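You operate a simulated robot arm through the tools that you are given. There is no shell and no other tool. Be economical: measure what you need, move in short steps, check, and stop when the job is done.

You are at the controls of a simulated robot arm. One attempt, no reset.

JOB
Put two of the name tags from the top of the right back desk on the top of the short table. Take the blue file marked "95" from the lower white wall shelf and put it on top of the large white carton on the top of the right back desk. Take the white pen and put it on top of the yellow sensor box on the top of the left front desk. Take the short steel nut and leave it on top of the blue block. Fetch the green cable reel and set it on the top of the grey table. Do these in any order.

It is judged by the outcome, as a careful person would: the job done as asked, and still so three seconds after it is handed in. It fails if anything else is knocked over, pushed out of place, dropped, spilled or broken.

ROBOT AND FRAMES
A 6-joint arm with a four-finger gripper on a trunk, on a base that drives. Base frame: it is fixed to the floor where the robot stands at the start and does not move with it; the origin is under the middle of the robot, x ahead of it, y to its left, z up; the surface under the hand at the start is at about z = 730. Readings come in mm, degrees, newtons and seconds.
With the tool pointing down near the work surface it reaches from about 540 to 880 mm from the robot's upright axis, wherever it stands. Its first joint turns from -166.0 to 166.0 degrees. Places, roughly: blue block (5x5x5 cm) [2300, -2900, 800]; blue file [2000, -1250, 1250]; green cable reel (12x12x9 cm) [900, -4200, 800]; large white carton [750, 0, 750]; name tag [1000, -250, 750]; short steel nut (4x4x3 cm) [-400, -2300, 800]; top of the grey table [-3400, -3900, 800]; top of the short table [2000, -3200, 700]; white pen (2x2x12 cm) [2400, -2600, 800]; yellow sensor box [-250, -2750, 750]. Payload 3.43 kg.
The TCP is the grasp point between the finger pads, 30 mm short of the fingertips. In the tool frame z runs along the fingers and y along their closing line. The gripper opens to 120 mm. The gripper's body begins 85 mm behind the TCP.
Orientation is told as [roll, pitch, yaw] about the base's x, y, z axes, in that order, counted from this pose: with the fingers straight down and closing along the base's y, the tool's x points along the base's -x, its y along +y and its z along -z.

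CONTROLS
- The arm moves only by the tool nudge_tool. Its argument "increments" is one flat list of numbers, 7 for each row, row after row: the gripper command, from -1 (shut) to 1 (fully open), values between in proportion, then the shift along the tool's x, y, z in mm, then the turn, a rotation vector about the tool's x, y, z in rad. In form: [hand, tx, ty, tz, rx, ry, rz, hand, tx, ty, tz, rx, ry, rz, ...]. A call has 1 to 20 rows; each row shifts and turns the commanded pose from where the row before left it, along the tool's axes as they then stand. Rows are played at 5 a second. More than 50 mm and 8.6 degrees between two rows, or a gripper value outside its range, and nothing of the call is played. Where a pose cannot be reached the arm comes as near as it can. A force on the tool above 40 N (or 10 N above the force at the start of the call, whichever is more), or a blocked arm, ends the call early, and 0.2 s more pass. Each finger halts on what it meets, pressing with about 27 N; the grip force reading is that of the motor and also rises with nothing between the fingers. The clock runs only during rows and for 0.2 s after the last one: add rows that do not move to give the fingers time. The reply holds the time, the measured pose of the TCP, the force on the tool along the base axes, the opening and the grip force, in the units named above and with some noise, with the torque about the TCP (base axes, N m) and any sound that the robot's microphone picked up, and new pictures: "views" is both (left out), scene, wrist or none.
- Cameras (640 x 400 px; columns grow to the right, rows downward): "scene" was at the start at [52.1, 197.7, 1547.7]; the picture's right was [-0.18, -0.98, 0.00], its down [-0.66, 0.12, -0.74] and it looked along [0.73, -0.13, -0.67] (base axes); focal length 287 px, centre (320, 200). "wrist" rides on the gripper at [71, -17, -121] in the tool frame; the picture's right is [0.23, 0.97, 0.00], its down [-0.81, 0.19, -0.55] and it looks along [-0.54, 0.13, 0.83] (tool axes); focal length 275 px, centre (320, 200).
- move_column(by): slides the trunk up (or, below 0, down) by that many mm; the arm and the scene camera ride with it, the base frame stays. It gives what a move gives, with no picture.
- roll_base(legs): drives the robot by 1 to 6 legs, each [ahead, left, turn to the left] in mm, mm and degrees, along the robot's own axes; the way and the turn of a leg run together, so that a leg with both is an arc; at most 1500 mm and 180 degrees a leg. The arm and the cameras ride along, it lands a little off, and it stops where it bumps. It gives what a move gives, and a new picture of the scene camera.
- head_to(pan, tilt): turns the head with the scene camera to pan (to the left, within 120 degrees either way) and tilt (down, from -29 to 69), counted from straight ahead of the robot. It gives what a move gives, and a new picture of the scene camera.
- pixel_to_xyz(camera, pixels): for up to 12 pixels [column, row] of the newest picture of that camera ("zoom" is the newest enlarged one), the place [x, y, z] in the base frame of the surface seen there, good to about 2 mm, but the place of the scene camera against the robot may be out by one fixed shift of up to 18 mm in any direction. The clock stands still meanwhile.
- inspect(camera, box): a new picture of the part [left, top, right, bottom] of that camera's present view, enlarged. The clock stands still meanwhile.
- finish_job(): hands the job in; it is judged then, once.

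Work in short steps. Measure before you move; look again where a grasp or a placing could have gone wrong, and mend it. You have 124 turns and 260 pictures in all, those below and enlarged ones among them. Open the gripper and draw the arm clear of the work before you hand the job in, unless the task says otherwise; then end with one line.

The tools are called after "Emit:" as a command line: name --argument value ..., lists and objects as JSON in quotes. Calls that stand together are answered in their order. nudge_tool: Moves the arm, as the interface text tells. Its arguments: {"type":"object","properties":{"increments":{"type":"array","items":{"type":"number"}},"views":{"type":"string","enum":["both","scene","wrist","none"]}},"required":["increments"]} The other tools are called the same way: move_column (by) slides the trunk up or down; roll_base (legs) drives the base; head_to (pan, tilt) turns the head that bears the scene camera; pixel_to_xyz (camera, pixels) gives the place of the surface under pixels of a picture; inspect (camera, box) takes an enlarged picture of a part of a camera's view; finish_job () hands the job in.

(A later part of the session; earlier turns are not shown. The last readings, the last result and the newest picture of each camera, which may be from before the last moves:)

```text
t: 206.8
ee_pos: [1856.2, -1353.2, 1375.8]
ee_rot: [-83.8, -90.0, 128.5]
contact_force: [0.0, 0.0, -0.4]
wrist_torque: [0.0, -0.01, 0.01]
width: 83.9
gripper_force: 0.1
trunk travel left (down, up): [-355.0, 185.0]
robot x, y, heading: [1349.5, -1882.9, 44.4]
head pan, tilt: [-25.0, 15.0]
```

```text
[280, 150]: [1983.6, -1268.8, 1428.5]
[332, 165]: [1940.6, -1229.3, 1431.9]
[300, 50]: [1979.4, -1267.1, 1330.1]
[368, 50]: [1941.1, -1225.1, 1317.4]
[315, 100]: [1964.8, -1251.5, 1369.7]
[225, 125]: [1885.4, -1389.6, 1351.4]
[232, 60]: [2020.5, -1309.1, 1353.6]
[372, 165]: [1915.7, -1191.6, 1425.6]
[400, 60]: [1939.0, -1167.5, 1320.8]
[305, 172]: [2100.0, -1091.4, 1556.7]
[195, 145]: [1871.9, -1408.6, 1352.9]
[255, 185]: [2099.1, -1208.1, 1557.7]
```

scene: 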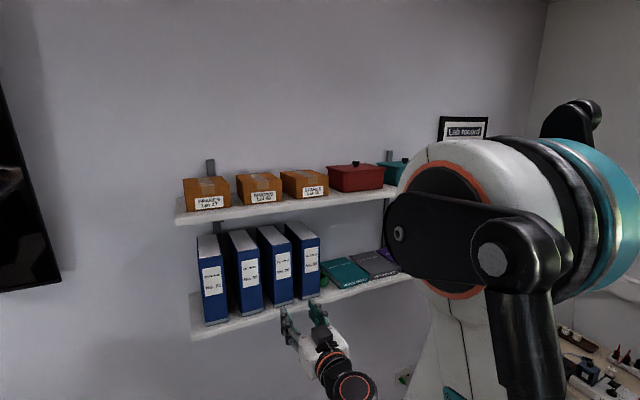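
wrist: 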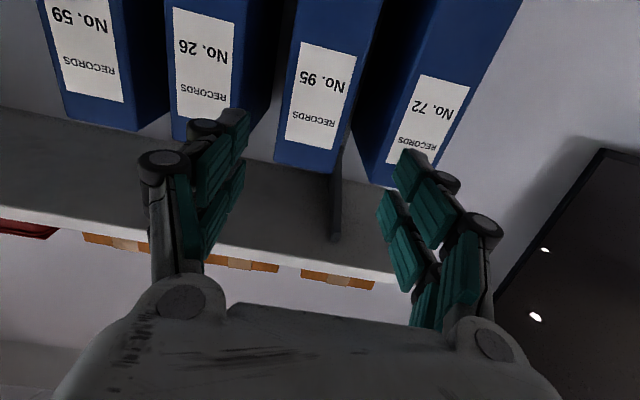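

Centred: 149 mm ahead, clearances 73/84 to neighbours. I lower 31, set opening 78, shift 2 right and go to just before the spine.

Emit:
nudge_tool --increments '[0.3, 31, -2, 20, 0, 0, 0, 0.3, 0, 0, 40, 0, 0, 0, 0.3, 0, 0, 40, 0, 0, 0, 0.3, 0, 0, 0, 0, 0, 0]' --views "both"

Emit:
inspect --camera "scene" --box '[180, 190, 420, 390]'

```text
t: 207.8
ee_pos: [1927.5, -1283.1, 1346.8]
ee_rot: [-125.2, -89.9, 169.6]
contact_force: [-0.6, 0.1, 0.5]
wrist_torque: [-0.05, -0.01, 0.04]
width: 78.2
gripper_force: 0.0
trunk travel left (down, up): [-355.0, 185.0]
robot x, y, heading: [1352.8, -1879.5, 44.4]
head pan, tilt: [-25.0, 15.0]
```

scene: 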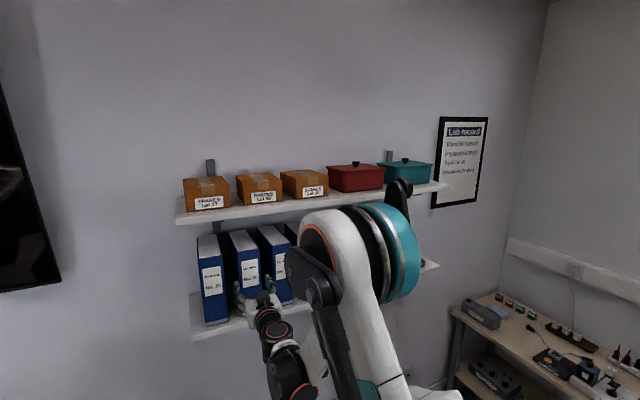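
wrist: 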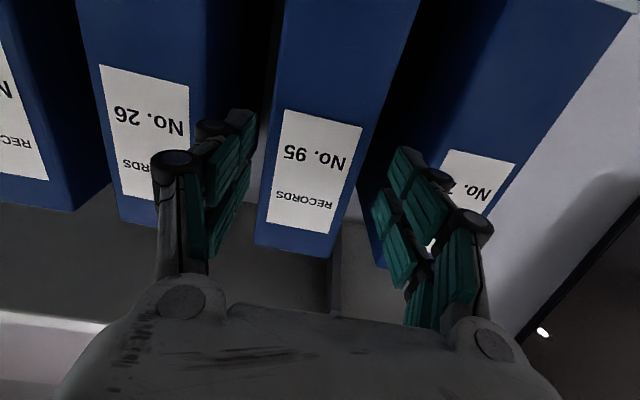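

```text
2.00 times, centred on (300, 290) of scene
```

zoom: 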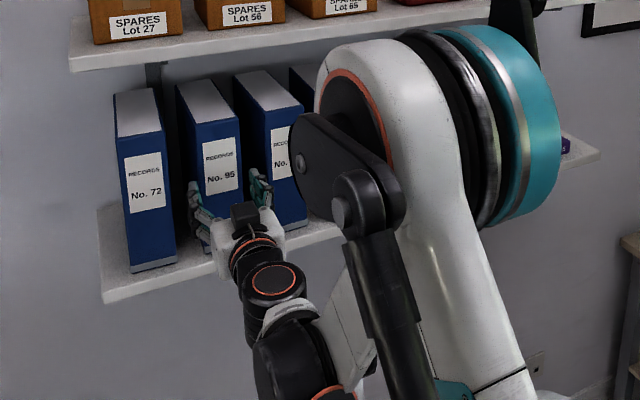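

Emit:
pixel_to_xyz --camera "wrist" --pixels '[[262, 220], [335, 240], [280, 80], [385, 80], [200, 110], [420, 100], [395, 150], [225, 150]]'

```text
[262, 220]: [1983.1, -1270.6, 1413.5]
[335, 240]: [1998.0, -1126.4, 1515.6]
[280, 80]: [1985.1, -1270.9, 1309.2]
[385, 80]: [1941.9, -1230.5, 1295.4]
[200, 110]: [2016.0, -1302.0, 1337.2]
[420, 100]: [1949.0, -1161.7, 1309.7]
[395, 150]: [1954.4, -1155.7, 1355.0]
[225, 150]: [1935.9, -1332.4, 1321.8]
```

Centred. Advance 110 mm around the file and close.

Emit:
nudge_tool --increments '[0.3, 0, 0, 30, 0, 0, 0, 0.3, 0, 0, 30, 0, 0, 0, 0.3, 0, 0, 30, 0, 0, 0, 0.3, 0, 0, 20, 0, 0, 0, 0.3, 0, 0, 0, 0, 0, 0]' --views "wrist"

```text
t: 208.9
ee_pos: [2004.3, -1209.0, 1345.5]
ee_rot: [-101.2, -90.0, 145.8]
contact_force: [1.0, -0.1, 0.4]
wrist_torque: [0.0, 0.0, 0.01]
width: 78.0
gripper_force: 0.0
trunk travel left (down, up): [-355.0, 185.0]
robot x, y, heading: [1348.1, -1879.7, 44.9]
head pan, tilt: [-25.0, 15.0]
```

wrist: 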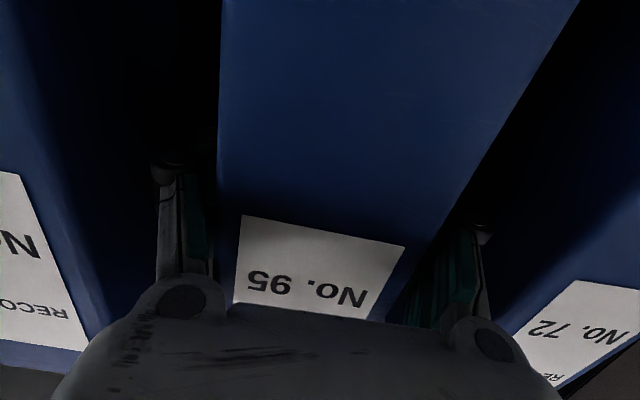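

Fingers are on both sides of file 95 without force. Close.

Emit:
nudge_tool --increments '[0.1, 0, 0, 0, 0, 0, 0, -1, 0, 0, 0, 0, 0, 0, -1, 0, 0, 0, 0, 0, 0, -1, 0, 0, 0, 0, 0, 0, -1, 0, 0, -8, 0, 0, 0, 0, -1, 0, 0, 0, 0, 0, 0]' --views "none"

```text
refused: increments must hold 7 numbers for each row
```

Emit:
nudge_tool --increments '[0.1, 0, 0, 0, 0, 0, 0, -1, 0, 0, 0, 0, 0, 0, -1, 0, 0, 0, 0, 0, 0, -1, 0, 0, 0, 0, 0, 0, -1, 0, 0, 0, 0, 0, 0]' --views "none"

```text
t: 210.2
ee_pos: [2003.6, -1208.1, 1347.0]
ee_rot: [-94.7, -90.1, 139.1]
contact_force: [0.7, -0.6, 0.8]
wrist_torque: [0.19, 0.06, 0.13]
width: 67.8
gripper_force: 27.3
trunk travel left (down, up): [-355.0, 185.0]
robot x, y, heading: [1345.9, -1883.8, 44.3]
head pan, tilt: [-25.0, 15.0]
```

Gripped at 67.8 mm. Lift 12 mm and check weight/slip.

Emit:
nudge_tool --increments '[-1, -4, 0, 0, 0, 0, 0, -1, -4, 0, 0, 0, 0, 0, -1, -4, 0, 0, 0, 0, 0, -1, 0, 0, 0, 0, 0, 0]' --views "scene"

Emit:
inspect --camera "scene" --box '[180, 190, 340, 350]'

```text
t: 211.2
ee_pos: [2004.6, -1207.2, 1357.4]
ee_rot: [-52.0, -89.9, 96.5]
contact_force: [-1.0, 0.3, -6.2]
wrist_torque: [-0.17, 0.16, 0.02]
width: 67.9
gripper_force: 27.1
trunk travel left (down, up): [-355.0, 185.0]
robot x, y, heading: [1349.8, -1880.2, 44.5]
head pan, tilt: [-25.0, 15.0]
```

scene: 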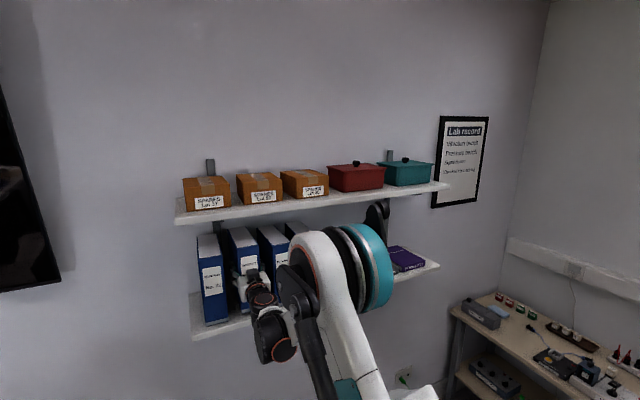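

```text
2.50 times, centred on (260, 270) of scene
```

zoom: 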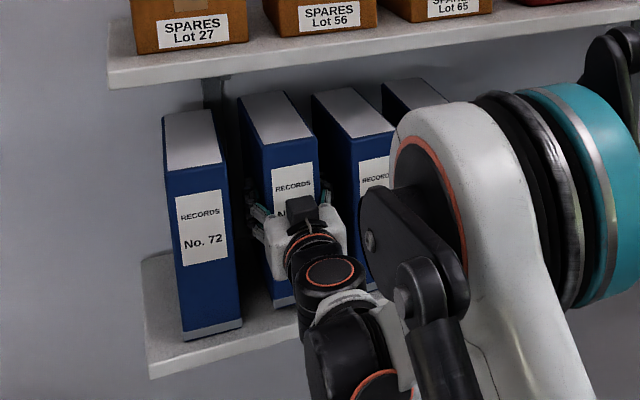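

File lifts cleanly (6 N). I retract it from the shelf.

Emit:
nudge_tool --increments '[-1, 0, 0, -40, 0, 0, 0, -1, 0, 0, -40, 0, 0, 0, -1, 0, 0, -40, 0, 0, 0, -1, 0, 0, -40, 0, 0, 0, -1, 0, 0, -40, 0, 0, 0, -1, 0, 0, -40, 0, 0, 0, -1, 0, 0, 0, 0, 0, 0]' --views "both"

```text
t: 212.8
ee_pos: [1831.2, -1377.6, 1358.7]
ee_rot: [-47.1, -89.8, 91.6]
contact_force: [0.9, 0.3, -6.2]
wrist_torque: [-0.17, 0.16, -0.01]
width: 67.8
gripper_force: 26.9
trunk travel left (down, up): [-355.0, 185.0]
robot x, y, heading: [1348.1, -1880.0, 44.5]
head pan, tilt: [-25.0, 15.0]
```

scene: 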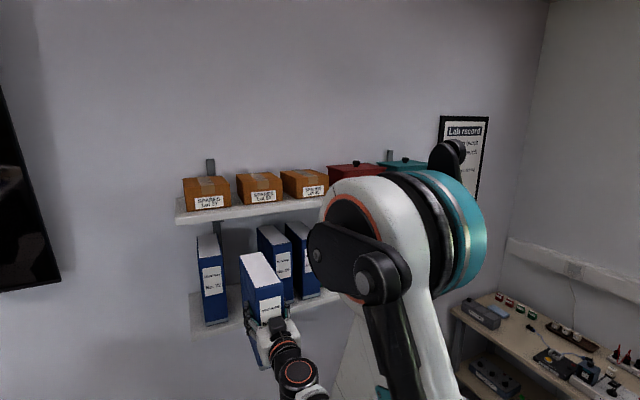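
wrist: 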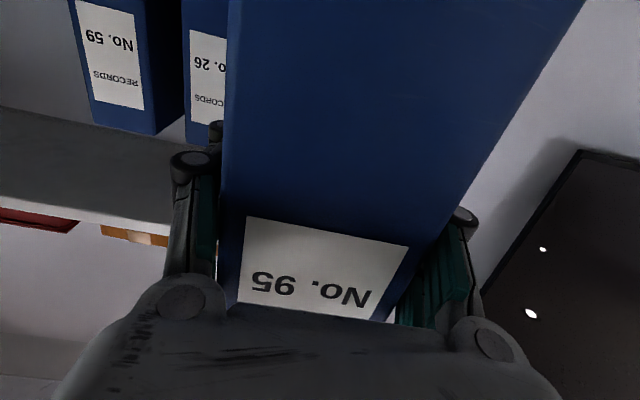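

I back off, shift to the lane, reverse down the aisle and turn toward the gap.

Emit:
roll_base --legs '[[-250, 0, 0], [0, -450, 0], [-1200, 0, 0], [-1220, 0, 0], [0, 0, 90]]'

```text
t: 214.6
ee_pos: [1659.1, -1547.0, 1358.8]
ee_rot: [-40.7, -89.9, 85.3]
contact_force: [0.1, 0.3, -6.8]
wrist_torque: [-0.13, 0.15, -0.01]
width: 67.8
gripper_force: 27.2
trunk travel left (down, up): [-355.0, 185.0]
robot x, y, heading: [1178.3, -2057.5, 44.5]
head pan, tilt: [-25.0, 15.0]
stopped in leg 1: the robot was blocked; the commanded pose is now the measured one
```

scene: 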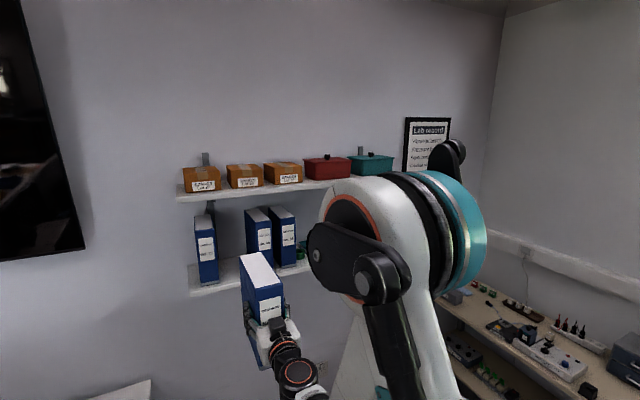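

Blocked at the very end of that leg (chair behind). I go slightly ahead, then right into the lane, and on.

Emit:
roll_base --legs '[[60, -100, 0], [0, -420, 0], [-1200, 0, 0], [-1220, 0, 0], [0, 0, 90]]'

```text
t: 233.1
ee_pos: [-631.3, -3524.9, 1359.4]
ee_rot: [-69.1, -89.9, -159.9]
contact_force: [0.2, 0.0, -6.4]
wrist_torque: [-0.17, -0.2, -0.01]
width: 67.9
gripper_force: 26.9
trunk travel left (down, up): [-355.0, 185.0]
robot x, y, heading: [-155.8, -4035.7, 130.9]
head pan, tilt: [-25.0, 15.0]
```

scene: 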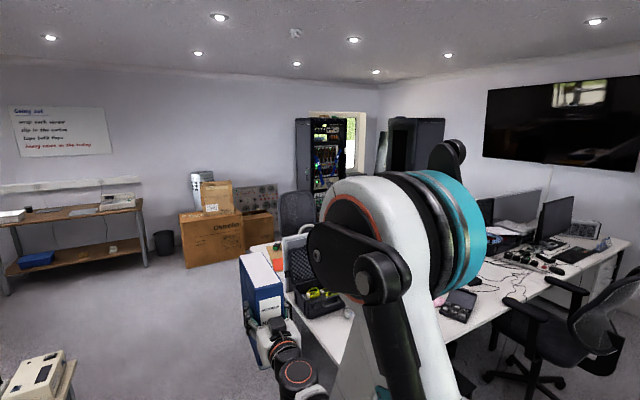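

I correct the heading and drive through the gap back to the rear aisle, then turn to heading −136.

Emit:
roll_base --legs '[[0, 0, 2.9], [1100, 130, 0], [1100, 60, 0], [1080, 0, 0], [0, 0, 90]]'

```text
t: 253.4
ee_pos: [-3037.7, -2343.3, 1359.7]
ee_rot: [-68.4, -90.0, -65.8]
contact_force: [-1.4, -1.6, -6.3]
wrist_torque: [0.15, -0.14, 0.0]
width: 67.9
gripper_force: 26.8
trunk travel left (down, up): [-355.0, 185.0]
robot x, y, heading: [-2569.7, -1826.0, -133.9]
head pan, tilt: [-25.0, 15.0]
```

scene: 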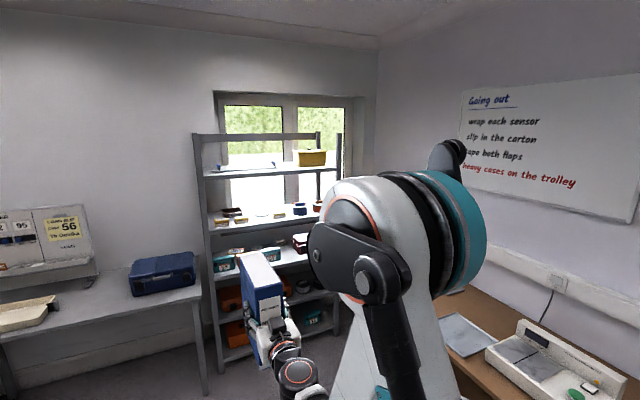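

Now reverse along the rear lane mirroring the outward path.

Emit:
roll_base --legs '[[0, 0, -2.3], [-710, -89, 0], [-700, -93, 0], [-472, -67, 0], [-780, 0, 0]]'

```text
t: 267.3
ee_pos: [-1319.4, -315.3, 1359.9]
ee_rot: [-96.8, -90.0, -39.5]
contact_force: [0.9, 0.3, -6.0]
wrist_torque: [0.15, -0.2, -0.01]
width: 67.9
gripper_force: 27.0
trunk travel left (down, up): [-355.0, 185.0]
robot x, y, heading: [-828.1, 180.9, -136.3]
head pan, tilt: [-25.0, 15.0]
```

scene: 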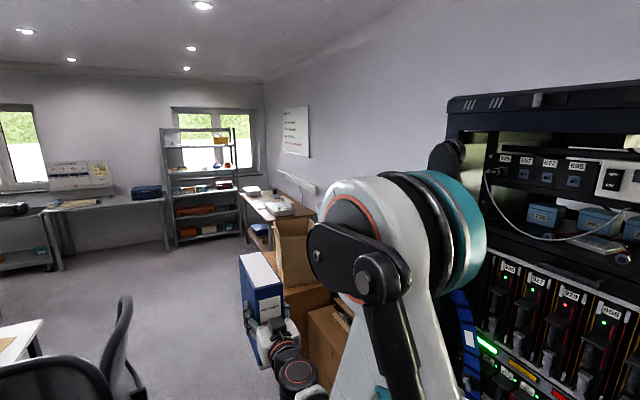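

Move into the spot by the desk and turn to face the carton.

Emit:
roll_base --legs '[[0, 640, 0], [-440, 0, 0], [0, 0, 136]]'

Emit:
head_to --pan -25 --tilt 45

```text
t: 278.5
ee_pos: [633.3, 20.2, 1357.5]
ee_rot: [9.6, -89.8, -11.3]
contact_force: [0.4, 0.7, -7.1]
wrist_torque: [0.01, 0.27, 0.03]
width: 68.0
gripper_force: 27.1
trunk travel left (down, up): [-355.0, 185.0]
robot x, y, heading: [-68.3, 21.4, -1.6]
head pan, tilt: [-25.0, 15.0]
stopped in leg 3: the robot was blocked; the commanded pose is now the measured one
```

scene: 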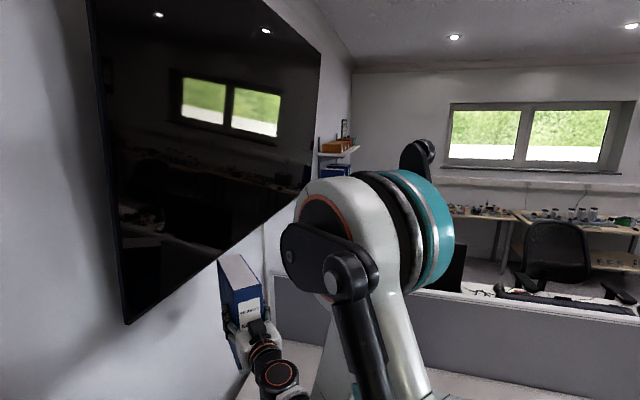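

```text
t: 279.5
ee_pos: [628.1, 22.8, 1359.0]
ee_rot: [-77.7, -90.0, 76.2]
contact_force: [-0.5, -0.4, -6.8]
wrist_torque: [0.01, 0.25, -0.02]
width: 67.7
gripper_force: 27.4
trunk travel left (down, up): [-355.0, 185.0]
robot x, y, heading: [-68.5, 21.6, -1.9]
head pan, tilt: [-25.0, 45.0]
```

scene: 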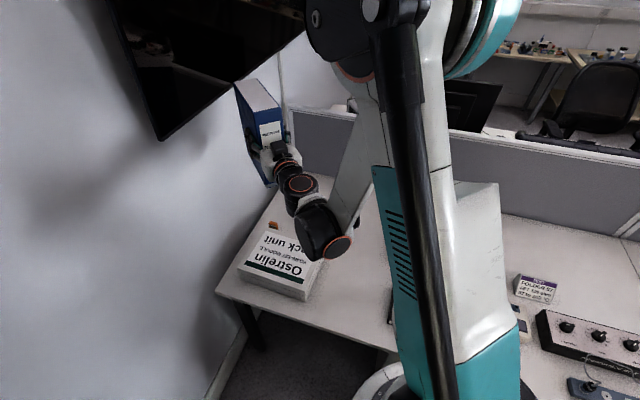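

The file (TCP (630,21)) is over the carton. I check heights of the wrist's lowest parts and TV before lowering.

Emit:
pixel_to_xyz --camera "scene" --pixels '[[322, 252], [310, 235], [300, 185], [250, 115], [240, 84], [160, 138], [235, 80], [275, 185], [300, 262], [240, 262], [350, 225]]'

Emit:
inspect --camera "wrist" --box '[0, 0, 640, 400]'

```text
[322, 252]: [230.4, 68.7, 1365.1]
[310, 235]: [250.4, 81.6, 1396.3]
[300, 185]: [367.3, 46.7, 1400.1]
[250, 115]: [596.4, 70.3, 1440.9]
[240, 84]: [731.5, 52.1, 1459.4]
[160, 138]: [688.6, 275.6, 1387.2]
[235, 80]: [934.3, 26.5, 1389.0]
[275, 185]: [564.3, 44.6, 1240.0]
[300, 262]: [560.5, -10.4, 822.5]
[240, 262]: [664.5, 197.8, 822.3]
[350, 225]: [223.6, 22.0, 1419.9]
```

```text
1.00 times, centred on (320, 200) of wrist (not enlarged: the box is as wide or as high as the picture)
```

zoom: 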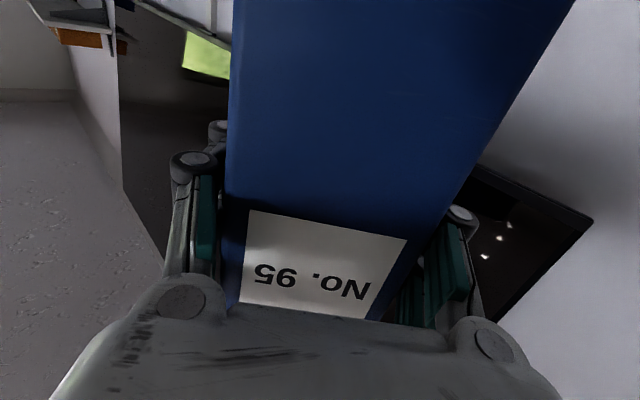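

Safe to lower. Column down 300 first, then rotate the hand +25° about vertical and shift to TCP (607,18).

Emit:
move_column --by -290

Emit:
nudge_tool --increments '[-1, 0, -1, -12, 0, 0, 0, -1, 0, -1, -12, 0, 0, 0, -1, 0, 0, 0, -0.145, 0, 0, -1, 0, 0, 0, -0.145, 0, 0, -1, 0, 0, 0, -0.145, 0, 0, -1, 0, 0, 0, 0, 0, 0]' --views "both"

```text
t: 282.4
ee_pos: [628.8, 21.6, 1068.8]
ee_rot: [-63.3, -90.1, 61.6]
contact_force: [1.4, -0.4, -5.7]
wrist_torque: [-0.01, 0.25, 0.0]
width: 67.6
gripper_force: 26.8
trunk travel left (down, up): [-65.0, 475.0]
robot x, y, heading: [-65.7, 21.6, -1.7]
head pan, tilt: [-25.0, 45.0]
```

```text
t: 283.8
ee_pos: [605.2, 20.0, 1068.2]
ee_rot: [-27.8, -90.0, 51.1]
contact_force: [0.5, 0.2, -6.8]
wrist_torque: [-0.09, 0.22, -0.01]
width: 68.0
gripper_force: 27.5
trunk travel left (down, up): [-65.0, 475.0]
robot x, y, heading: [-69.9, 19.4, -1.9]
head pan, tilt: [-25.0, 45.0]
```

scene: 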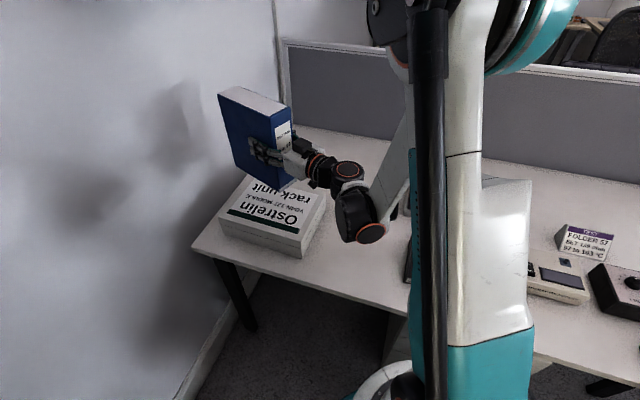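
wrist: 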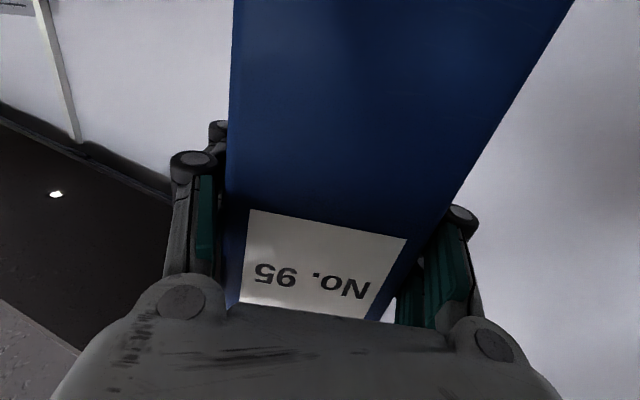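

Emit:
move_column --by -60

Emit:
nudge_tool --increments '[-1, 22, 0, 0, 0, 0, 0, -1, 20, 0, 0, 0, 0, 0, -1, 0, 0, 0, 0, 0, 0]' --views "scene"

Emit:
inspect --camera "scene" --box '[180, 80, 380, 280]'

```text
t: 284.8
ee_pos: [604.1, 20.7, 1008.0]
ee_rot: [-43.4, -90.0, 66.7]
contact_force: [0.0, 0.1, -5.8]
wrist_torque: [-0.09, 0.27, 0.0]
width: 67.8
gripper_force: 27.0
trunk travel left (down, up): [-5.0, 535.0]
robot x, y, heading: [-66.8, 19.8, -1.6]
head pan, tilt: [-25.0, 45.0]
```

```text
t: 285.6
ee_pos: [611.7, 19.9, 975.6]
ee_rot: [-6.0, -89.9, 29.3]
contact_force: [0.4, 0.4, -6.2]
wrist_torque: [-0.08, 0.21, 0.04]
width: 67.9
gripper_force: 26.4
out of reach, approached as far as the arm can: row 2
trunk travel left (down, up): [-5.0, 535.0]
robot x, y, heading: [-69.9, 24.2, -1.8]
head pan, tilt: [-25.0, 45.0]
```

scene: 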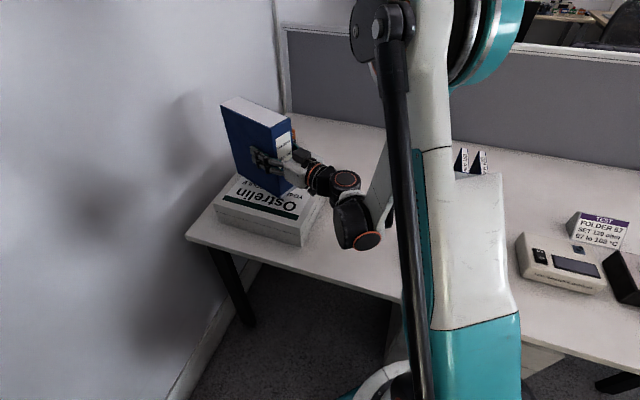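

```text
2.00 times, centred on (280, 180) of scene
```

zoom: 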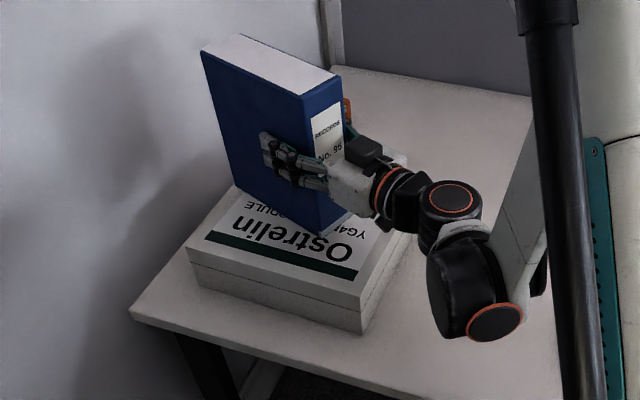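

The arm is too folded to go lower here. I raise 40, roll the base 165 mm along the desk (−u), and re-extend.

Emit:
nudge_tool --increments '[-1, -20, 0, 0, 0, 0, 0, -1, -20, 0, 0, 0, 0, 0]' --views "none"

Emit:
roll_base --legs '[[-116, -118, 0]]'

```text
t: 286.2
ee_pos: [610.7, 18.7, 1016.3]
ee_rot: [-40.7, -89.9, 63.9]
contact_force: [1.0, -0.2, -6.3]
wrist_torque: [-0.1, 0.2, 0.02]
width: 67.7
gripper_force: 27.4
trunk travel left (down, up): [-5.0, 535.0]
robot x, y, heading: [-68.4, 18.3, -2.0]
head pan, tilt: [-25.0, 45.0]
```

```text
t: 287.6
ee_pos: [493.6, -97.6, 1016.0]
ee_rot: [-35.1, -89.8, 58.4]
contact_force: [-0.2, 0.4, -6.3]
wrist_torque: [-0.11, 0.2, 0.01]
width: 67.9
gripper_force: 27.2
trunk travel left (down, up): [-5.0, 535.0]
robot x, y, heading: [-183.8, -94.2, -1.8]
head pan, tilt: [-25.0, 45.0]
```

scene: 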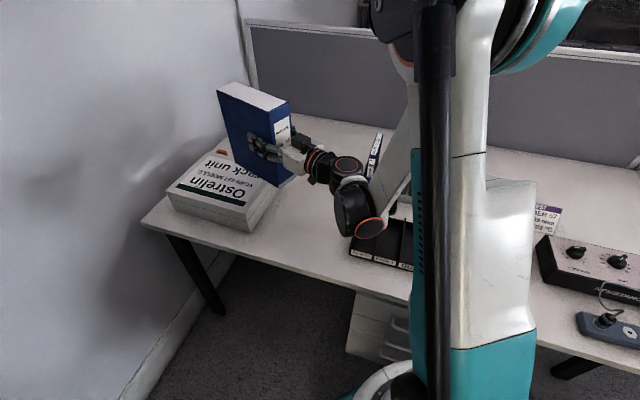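

Emit:
nudge_tool --increments '[-1, 0, 15.3, 37.5, 0, 0, 0, -1, 0, 15.3, 37.5, 0, 0, 0, -1, 0, 15.3, 37.5, 0, 0, 0, -1, 0, 15.3, 37.5, 0, 0, 0, -1, 20, 0, 0, 0, 0, 0, -1, 20, 0, 0, 0, 0, 0, -1, 0, 0, 0, 0, 0, 0]' --views "scene"

Emit:
inspect --camera "scene" --box '[150, 60, 350, 260]'

```text
t: 289.2
ee_pos: [607.3, 17.6, 976.9]
ee_rot: [-25.2, -89.8, 48.5]
contact_force: [0.3, -0.2, -7.0]
wrist_torque: [-0.13, 0.23, 0.02]
width: 67.7
gripper_force: 26.7
trunk travel left (down, up): [-5.0, 535.0]
robot x, y, heading: [-188.5, -94.5, -1.8]
head pan, tilt: [-25.0, 45.0]
```

scene: 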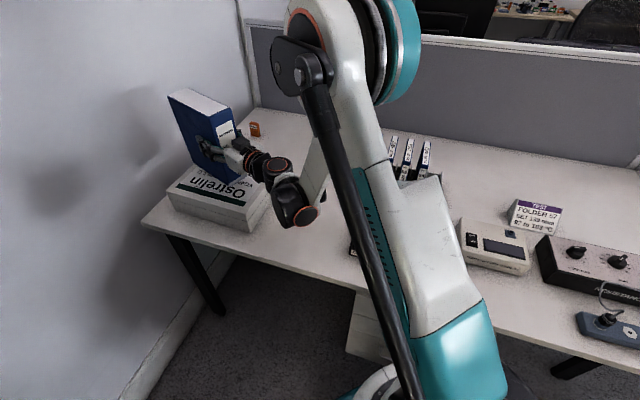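

```text
2.00 times, centred on (250, 160) of scene
```

zoom: 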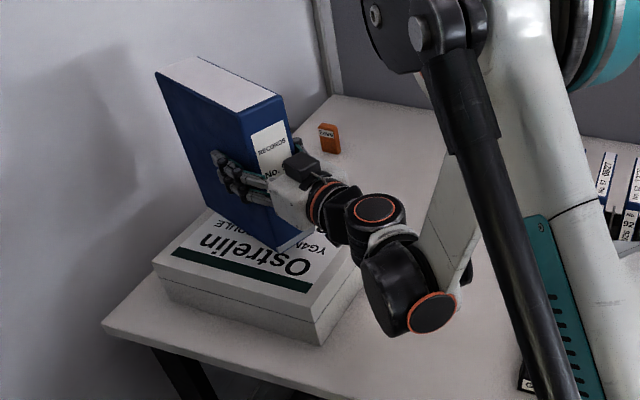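

Emit:
pixel_to_xyz --camera "zoom" --pixels '[[160, 262], [312, 312], [205, 212], [352, 262], [276, 243], [305, 232], [195, 160], [160, 80], [235, 115], [285, 105], [215, 195]]'

```text
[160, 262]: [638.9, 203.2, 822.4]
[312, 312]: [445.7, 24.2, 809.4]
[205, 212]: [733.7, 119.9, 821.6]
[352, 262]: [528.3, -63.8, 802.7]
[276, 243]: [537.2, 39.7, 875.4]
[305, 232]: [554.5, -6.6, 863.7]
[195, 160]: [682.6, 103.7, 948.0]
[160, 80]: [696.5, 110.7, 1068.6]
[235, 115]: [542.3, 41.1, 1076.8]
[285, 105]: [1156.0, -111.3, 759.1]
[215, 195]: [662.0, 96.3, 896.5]
```

File is within the carton top; I pull back 17 mm to centre it better and lower toward contact.

Emit:
nudge_tool --increments '[-1, 0, 6, -17, 0, 0, 0, -1, 15, 0, 0, 0, 0, 0, -1, 5, 0, 0, 0, 0, 0, -1, 3, 0, 0, 0, 0, 0, -1, 0, 0, 0, 0, 0, 0]' --views "scene"

Emit:
inspect --camera "scene" --box '[150, 80, 310, 240]'

```text
t: 290.4
ee_pos: [588.3, 17.4, 953.2]
ee_rot: [-36.9, -90.0, 60.1]
contact_force: [0.2, 0.2, -6.3]
wrist_torque: [-0.1, 0.22, 0.03]
width: 67.9
gripper_force: 26.7
trunk travel left (down, up): [-5.0, 535.0]
robot x, y, heading: [-186.8, -97.3, -1.8]
head pan, tilt: [-25.0, 45.0]
```

scene: 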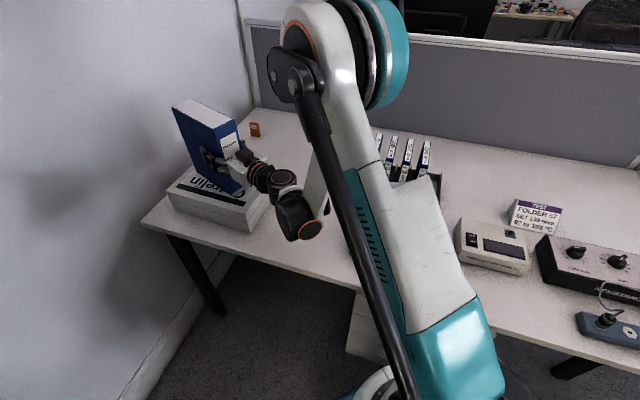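

```text
2.50 times, centred on (230, 160) of scene
```

zoom: 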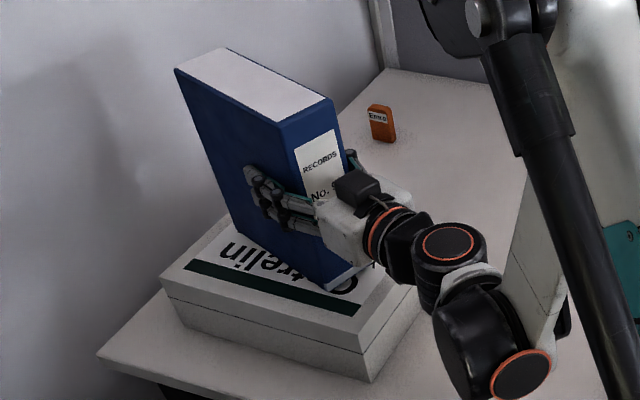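

Emit:
nudge_tool --increments '[-1, 2, 0, 0, 0, 0, 0, -1, 2, 0, 0, 0, 0, 0, -1, 0, 0, 0, 0, 0, 0]' --views "none"

Emit:
inspect --camera "scene" --box '[190, 160, 270, 220]'

```text
t: 291.2
ee_pos: [588.8, 16.8, 948.3]
ee_rot: [-36.2, -89.9, 59.5]
contact_force: [-0.5, 0.6, -5.9]
wrist_torque: [-0.08, 0.22, 0.02]
width: 68.0
gripper_force: 26.9
trunk travel left (down, up): [-5.0, 535.0]
robot x, y, heading: [-185.5, -96.9, -1.9]
head pan, tilt: [-25.0, 45.0]
```

```text
6.67 times, centred on (230, 190) of scene
```

zoom: 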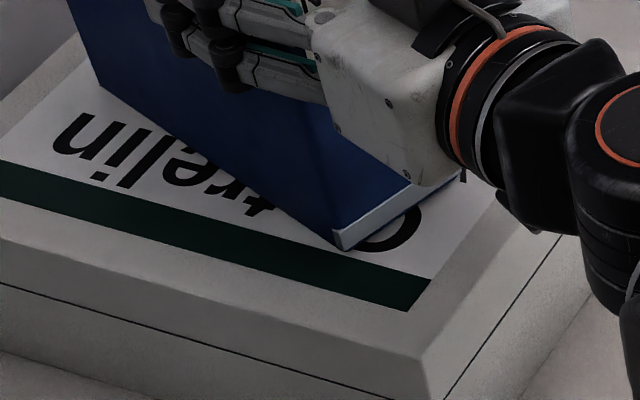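

Very close; continue in 1.5 mm steps.

Emit:
nudge_tool --increments '[-1, 1.5, 0, 0, 0, 0, 0, -1, 1.5, 0, 0, 0, 0, 0, -1, 0, 0, 0, 0, 0, 0]' --views "none"

```text
t: 292.0
ee_pos: [588.5, 16.6, 946.1]
ee_rot: [-101.7, -90.0, 124.9]
contact_force: [1.7, -1.2, 3.0]
wrist_torque: [0.4, -0.93, -0.17]
width: 67.8
gripper_force: 26.9
trunk travel left (down, up): [-5.0, 535.0]
robot x, y, heading: [-182.4, -92.9, -1.5]
head pan, tilt: [-25.0, 45.0]
```

Contact at the far bottom edge. One more mm, then open slowly.

Emit:
nudge_tool --increments '[-1, 1, 0, 0, 0, 0, 0, -1, 0, 0, 0, 0, 0, 0, 0.14, 0, 0, 0, 0, 0, 0, 0.17, 0, 0, 0, 0, 0, 0, 0.2, 0, 0, 0, 0, 0, 0, 0.25, 0, 0, 0, 0, 0, 0, 0.3, 0, 0, 0, 0, 0, 0, 0.3, 0, 0, 0, 0, 0, 0]' --views "wrist"

Emit:
inspect --camera "scene" --box '[150, 80, 310, 240]'

```text
t: 293.8
ee_pos: [587.9, 17.9, 944.3]
ee_rot: [-63.0, -90.0, 86.3]
contact_force: [-0.5, 0.3, -0.5]
wrist_torque: [-0.02, 0.0, 0.02]
width: 78.0
gripper_force: 0.0
trunk travel left (down, up): [-5.0, 535.0]
robot x, y, heading: [-187.6, -92.6, -1.5]
head pan, tilt: [-25.0, 45.0]
```

wrist: 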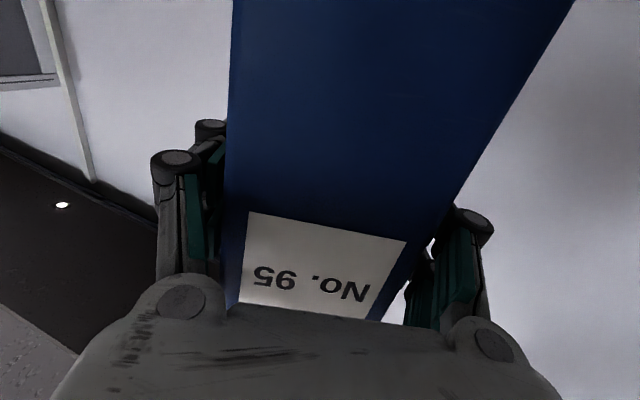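

```text
2.50 times, centred on (230, 160) of scene
```

zoom: 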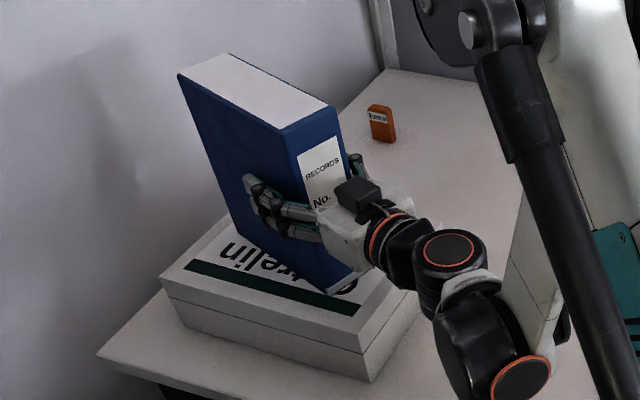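

File stands on the carton. To withdraw without folding the arm, I open a bit more and back the base off along the hand's axis.

Emit:
nudge_tool --increments '[0.45, 0, 0, 0, 0, 0, 0, 0.45, 0, 0, 0, 0, 0, 0]' --views "none"

Emit:
roll_base --legs '[[-172, -80, 0]]'

Emit:
inspect --camera "scene" --box '[60, 60, 300, 260]'

```text
t: 294.4
ee_pos: [588.5, 16.8, 944.9]
ee_rot: [-61.5, -90.0, 84.8]
contact_force: [0.2, 0.7, 0.3]
wrist_torque: [0.01, -0.01, 0.02]
width: 87.0
gripper_force: 0.0
trunk travel left (down, up): [-5.0, 535.0]
robot x, y, heading: [-184.5, -96.7, -1.6]
head pan, tilt: [-25.0, 45.0]
```

```text
t: 296.0
ee_pos: [415.9, -57.7, 945.0]
ee_rot: [-48.7, -89.9, 71.8]
contact_force: [0.5, -0.3, -0.5]
wrist_torque: [0.0, -0.07, -0.01]
width: 87.2
gripper_force: 0.2
trunk travel left (down, up): [-5.0, 535.0]
robot x, y, heading: [-359.5, -169.0, -1.8]
head pan, tilt: [-25.0, 45.0]
```

scene: 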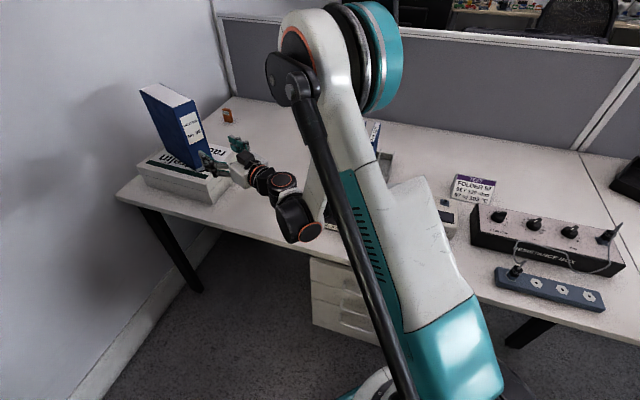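

```text
2.00 times, centred on (180, 160) of scene
```

zoom: 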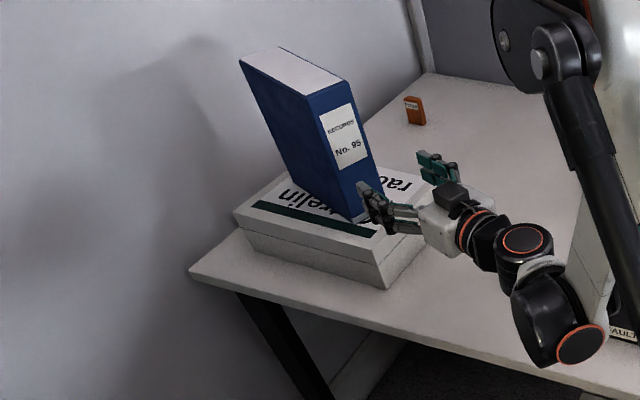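

File 95 stands on the carton. Now I raise the trunk 180, swing the hand back to pointing down and retract it.

Emit:
move_column --by 190

Emit:
nudge_tool --increments '[0, 0, 0, 0, 0, 0.1428, 0, 0, 0, 0, 0, 0, 0.1428, 0, 0, 0, 0, 0, 0, 0.1428, 0, 0, 0, 0, 0, 0, 0.1428, 0, 0, 0, 0, 0, 0, 0.1428, 0, 0, 0, 0, 0, 0, 0.1428, 0, 0, 0, 0, 0, 0, 0.1428, 0, 0, 0, 0, 0, 0, 0.1428, 0, 0, 0, 0, 0, 0, 0.1428, 0, 0, 0, 0, 0, 0, 0.1428, 0, 0, 0, 0, 0, 0, 0.1428, 0, 0, 0, 0, 0, 0, 0, 0.145, 0, 0, 0, 0, 0, 0, 0.145, 0, 0, 0, 0, 0, 0, 0.145, 0, 45, 0, 0, 0, 0, 0, 0, 45, 0, 0, 0, 0, 0, 0, 45, 0, 0, 0, 0, 0, 0, 45, 0, 0, 0, 0, 0, 0, 45, 0, 0, 0, 0, 0, 0, 40, 0, 0, 0, 0, 0]' --views "scene"

```text
t: 298.1
ee_pos: [415.4, -57.7, 1135.0]
ee_rot: [-57.1, -90.0, 80.3]
contact_force: [0.0, 0.3, 0.0]
wrist_torque: [0.0, -0.02, 0.0]
width: 86.9
gripper_force: 0.1
trunk travel left (down, up): [-195.0, 345.0]
robot x, y, heading: [-360.8, -169.7, -1.7]
head pan, tilt: [-25.0, 45.0]
```

```text
t: 302.3
ee_pos: [149.5, -50.2, 1139.0]
ee_rot: [0.0, 0.0, -1.7]
contact_force: [-0.3, -0.1, -1.0]
wrist_torque: [-0.01, 0.0, 0.01]
width: 59.8
gripper_force: 0.0
trunk travel left (down, up): [-195.0, 345.0]
robot x, y, heading: [-362.7, -171.4, -1.5]
head pan, tilt: [-25.0, 45.0]
```

scene: 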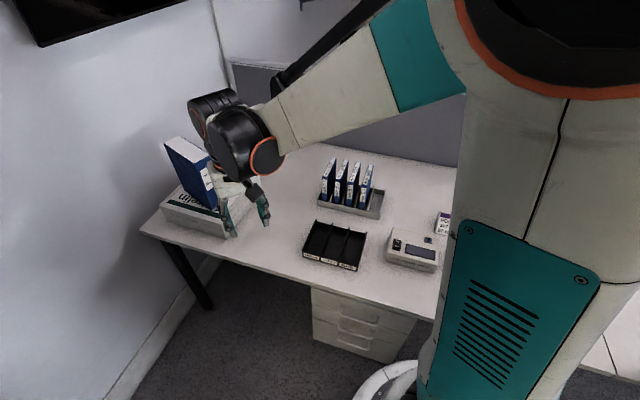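

I turn to face the desk squarely and roll left along it towards the tag.

Emit:
roll_base --legs '[[0, 0, -44.5], [110, 350, 0], [0, 345, 0]]'

Emit:
nudge_tool --increments '[0, -40, 20, 0, 0, 0, 0, 0, -40, 20, 0, 0, 0, 0, 0, -40, 20, 0, 0, 0, 0, 0, 0, 0, 0, 0, 0, 0]' --views "wrist"

```text
t: 308.5
ee_pos: [663.2, -47.6, 1138.2]
ee_rot: [-0.1, 0.0, -46.5]
contact_force: [0.1, 0.5, 0.2]
wrist_torque: [-0.02, -0.01, -0.04]
width: 59.9
gripper_force: 0.1
trunk travel left (down, up): [-195.0, 345.0]
robot x, y, heading: [213.5, 228.2, -46.5]
head pan, tilt: [-25.0, 45.0]
```

scene: 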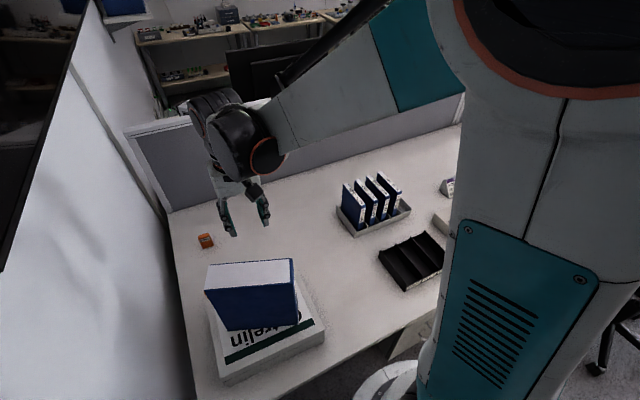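

```text
t: 309.5
ee_pos: [788.8, -94.8, 1137.6]
ee_rot: [-0.1, -0.1, -46.4]
contact_force: [-0.5, 0.0, -0.8]
wrist_torque: [0.01, 0.02, 0.01]
width: 60.2
gripper_force: 0.0
trunk travel left (down, up): [-195.0, 345.0]
robot x, y, heading: [210.7, 230.3, -46.7]
head pan, tilt: [-25.0, 45.0]
```

wrist: 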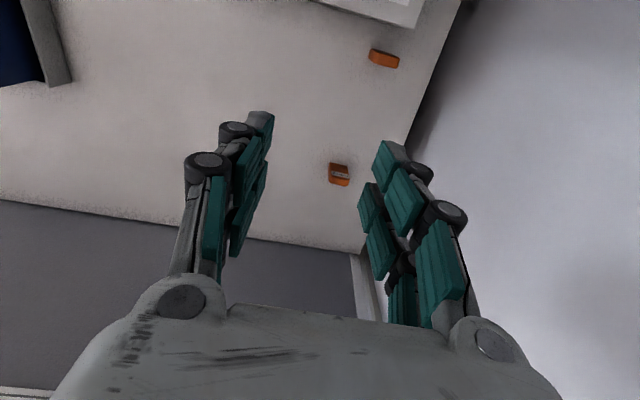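

Emre tag at wrist (338,173). I zoom and measure.

Emit:
inspect --camera "wrist" --box '[318, 153, 358, 193]'

Emit:
pixel_to_xyz --camera "wrist" --pixels '[[330, 168], [348, 170], [332, 181], [347, 184], [338, 175], [331, 182], [330, 165]]'

```text
10.00 times, centred on (338, 173) of wrist
```

zoom: 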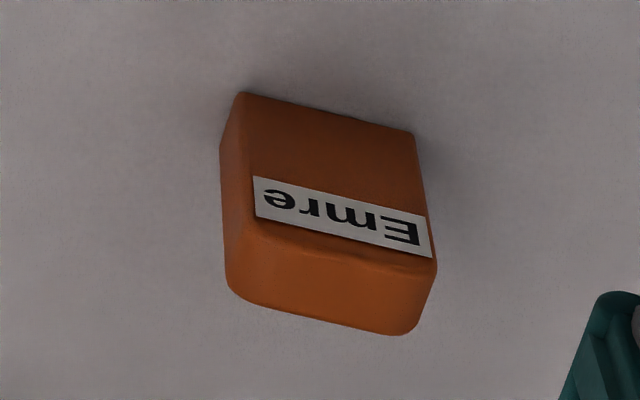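

```text
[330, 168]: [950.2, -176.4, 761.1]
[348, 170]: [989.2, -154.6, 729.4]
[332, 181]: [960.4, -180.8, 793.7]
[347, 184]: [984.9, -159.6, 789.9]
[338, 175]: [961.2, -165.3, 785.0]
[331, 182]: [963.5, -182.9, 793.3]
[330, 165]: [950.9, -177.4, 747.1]
```

Emit:
pixel_to_xyz --camera "zoom" --pixels '[[245, 230], [425, 265], [235, 285], [405, 325], [320, 245], [310, 310], [250, 105], [405, 140]]'

```text
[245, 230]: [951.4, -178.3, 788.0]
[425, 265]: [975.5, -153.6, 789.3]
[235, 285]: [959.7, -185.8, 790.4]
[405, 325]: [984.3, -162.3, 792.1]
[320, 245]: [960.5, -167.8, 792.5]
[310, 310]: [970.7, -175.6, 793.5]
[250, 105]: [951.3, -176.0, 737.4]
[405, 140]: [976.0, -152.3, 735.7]
```

Tag centre (967.7,-170), thickness along heading −45°, so the hand must yaw +91.5°. I move over it, rotating and descending to z≈877.

Emit:
nudge_tool --increments '[0, -44.4, 19.5, 10, 0, 0, 0, 0, -44.4, 19.5, 10, 0, 0, 0, 0, -44.4, 19.5, 10, 0, 0, 0, 0, -44.4, 19.5, 10, 0, 0, 0, 0, 0, 0, 20, 0, 0, -0.145, 0, 0, 0, 20, 0, 0, -0.145, 0, 0, 0, 20, 0, 0, -0.145, 0, 0, 0, 20, 0, 0, -0.145, 0, 0, 0, 20, 0, 0, -0.145, 0, 0, 0, 20, 0, 0, -0.145, 0, 0, 0, 20, 0, 0, -0.145, 0, 0, 0, 20, 0, 0, -0.145, 0, 0, 0, 20, 0, 0, -0.145, 0, 0, 0, 20, 0, 0, -0.145, 0, 0, 0, 20, 0, 0, -0.145, 0, 0, 0, 0, 0, 0, 0]' --views "wrist"

```text
t: 312.9
ee_pos: [966.1, -167.9, 878.4]
ee_rot: [0.0, 0.0, 45.1]
contact_force: [-0.9, -0.2, -0.8]
wrist_torque: [0.03, 0.0, -0.03]
width: 60.1
gripper_force: 0.1
trunk travel left (down, up): [-195.0, 345.0]
robot x, y, heading: [211.5, 231.7, -46.6]
head pan, tilt: [-25.0, 45.0]
```

wrist: 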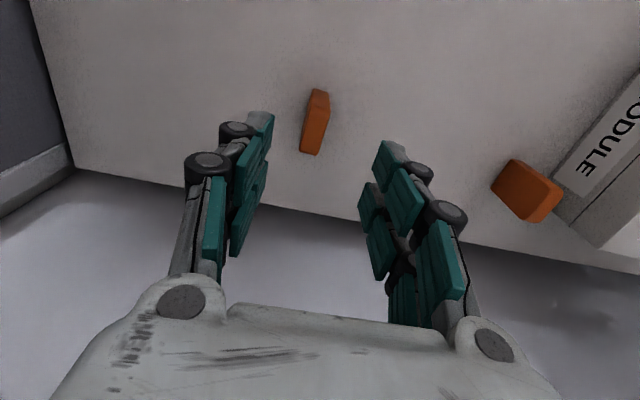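

Aligned. Descend to 773 and close.

Emit:
nudge_tool --increments '[-0.2, 0, -2.6, 40, 0, 0, 0, -0.2, 0, 0, 40, 0, 0, 0, -0.2, 0, 0, 25, 0, 0, 0, -0.2, 0, 0, 0, 0, 0, 0, -1, 0, 0, 0, 0, 0, 0, -1, 0, 0, 0, 0, 0, 0, -1, 0, 0, 0, 0, 0, 0]' --views "wrist"

```text
t: 314.5
ee_pos: [964.1, -169.2, 777.4]
ee_rot: [-0.2, 0.0, 45.0]
contact_force: [0.8, -0.3, -1.2]
wrist_torque: [0.0, 0.01, -0.01]
width: 15.4
gripper_force: 26.8
out of reach, approached as far as the arm can: row 3
trunk travel left (down, up): [-195.0, 345.0]
robot x, y, heading: [216.0, 231.5, -46.4]
head pan, tilt: [-25.0, 45.0]
```

wrist: 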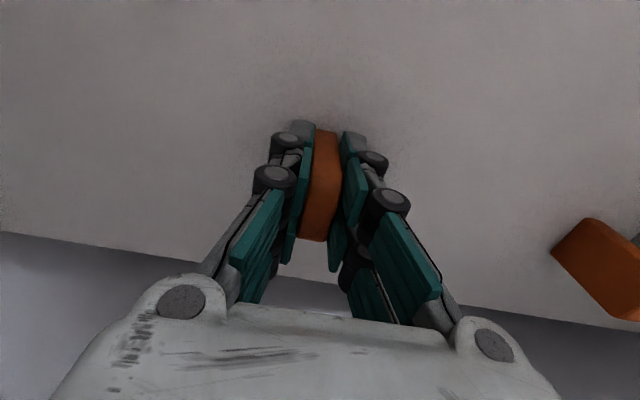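

Gripped (15.4). Lift, rotate back and retract.

Emit:
nudge_tool --increments '[-1, 0, 0, -30, 0, 0, 0, -1, 0, 0, -35, 0, 0, 0, -1, 0, 0, -30, 0, 0, 0.145, -1, 0, 0, -30, 0, 0, 0.145, -1, 0, 0, -25, 0, 0, 0.145, -1, 0, 0, -25, 0, 0, 0.145, -1, 0, 0, -25, 0, 0, 0.145, -1, 0, 0, -20, 0, 0, 0.145, -1, 0, 0, -20, 0, 0, 0.145, -1, 0, 0, -20, 0, 0, 0.145, -1, 0, 0, -20, 0, 0, 0.145, -1, 0, 0, -20, 0, 0, 0.145, -1, 0, 0, -20, 0, 0, 0.145, -1, 44, -20, -5, 0, 0, 0, -1, 44, -20, -5, 0, 0, 0, -1, 44, -20, -5, 0, 0, 0, -1, 44, -20, -5, 0, 0, 0, -1, 44, -20, -5, 0, 0, 0, -1, 44, -20, -5, 0, 0, 0, -1, 44, -20, -5, 0, 0, 0]' --views "scene"

```text
t: 318.7
ee_pos: [648.0, -41.3, 1129.8]
ee_rot: [0.0, -0.1, -46.4]
contact_force: [0.2, 0.1, -0.2]
wrist_torque: [0.01, -0.01, 0.0]
width: 15.1
gripper_force: 27.2
trunk travel left (down, up): [-195.0, 345.0]
robot x, y, heading: [214.1, 227.7, -46.4]
head pan, tilt: [-25.0, 45.0]
```

scene: 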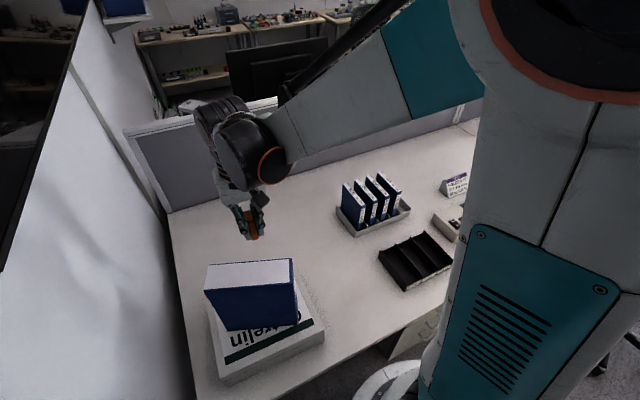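

Drive out the same way: right along the desk, back, turn, and down the rear lane.

Emit:
roll_base --legs '[[0, -735, 0], [-685, 0, 0], [0, 0, -89.7], [800, 0, 0], [500, 60, 0], [700, 100, 0]]'

```text
t: 339.9
ee_pos: [-2384.2, -1746.0, 1131.4]
ee_rot: [0.0, 0.0, -135.5]
contact_force: [0.2, 0.2, 0.9]
wrist_torque: [0.03, -0.03, 0.0]
width: 15.1
gripper_force: 27.3
trunk travel left (down, up): [-195.0, 345.0]
robot x, y, heading: [-2125.0, -1309.0, -135.3]
head pan, tilt: [-25.0, 45.0]
```

scene: 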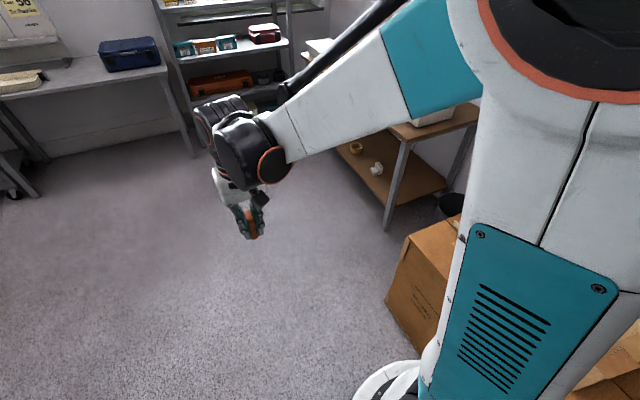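

Emit:
roll_base --legs '[[620, 0, 0], [0, 0, 89], [1500, 0, 0], [1480, 0, 0], [0, 0, 90]]'

```text
t: 364.9
ee_pos: [-230.9, -3460.5, 1130.0]
ee_rot: [0.0, -0.1, 43.7]
contact_force: [0.2, 0.4, -0.3]
wrist_torque: [0.01, 0.02, 0.01]
width: 15.6
gripper_force: 27.0
trunk travel left (down, up): [-195.0, 345.0]
robot x, y, heading: [-499.6, -3894.6, 43.5]
head pan, tilt: [-25.0, 45.0]
```

scene: 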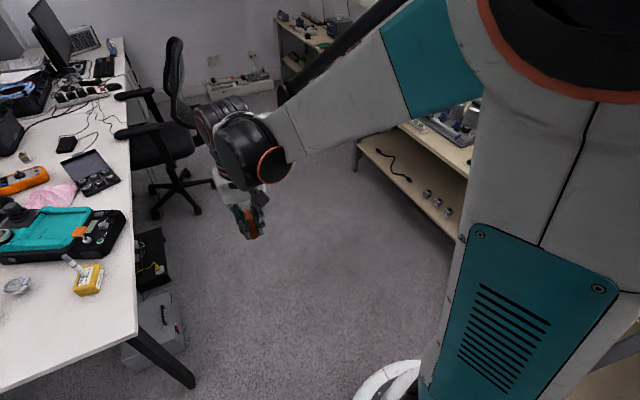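

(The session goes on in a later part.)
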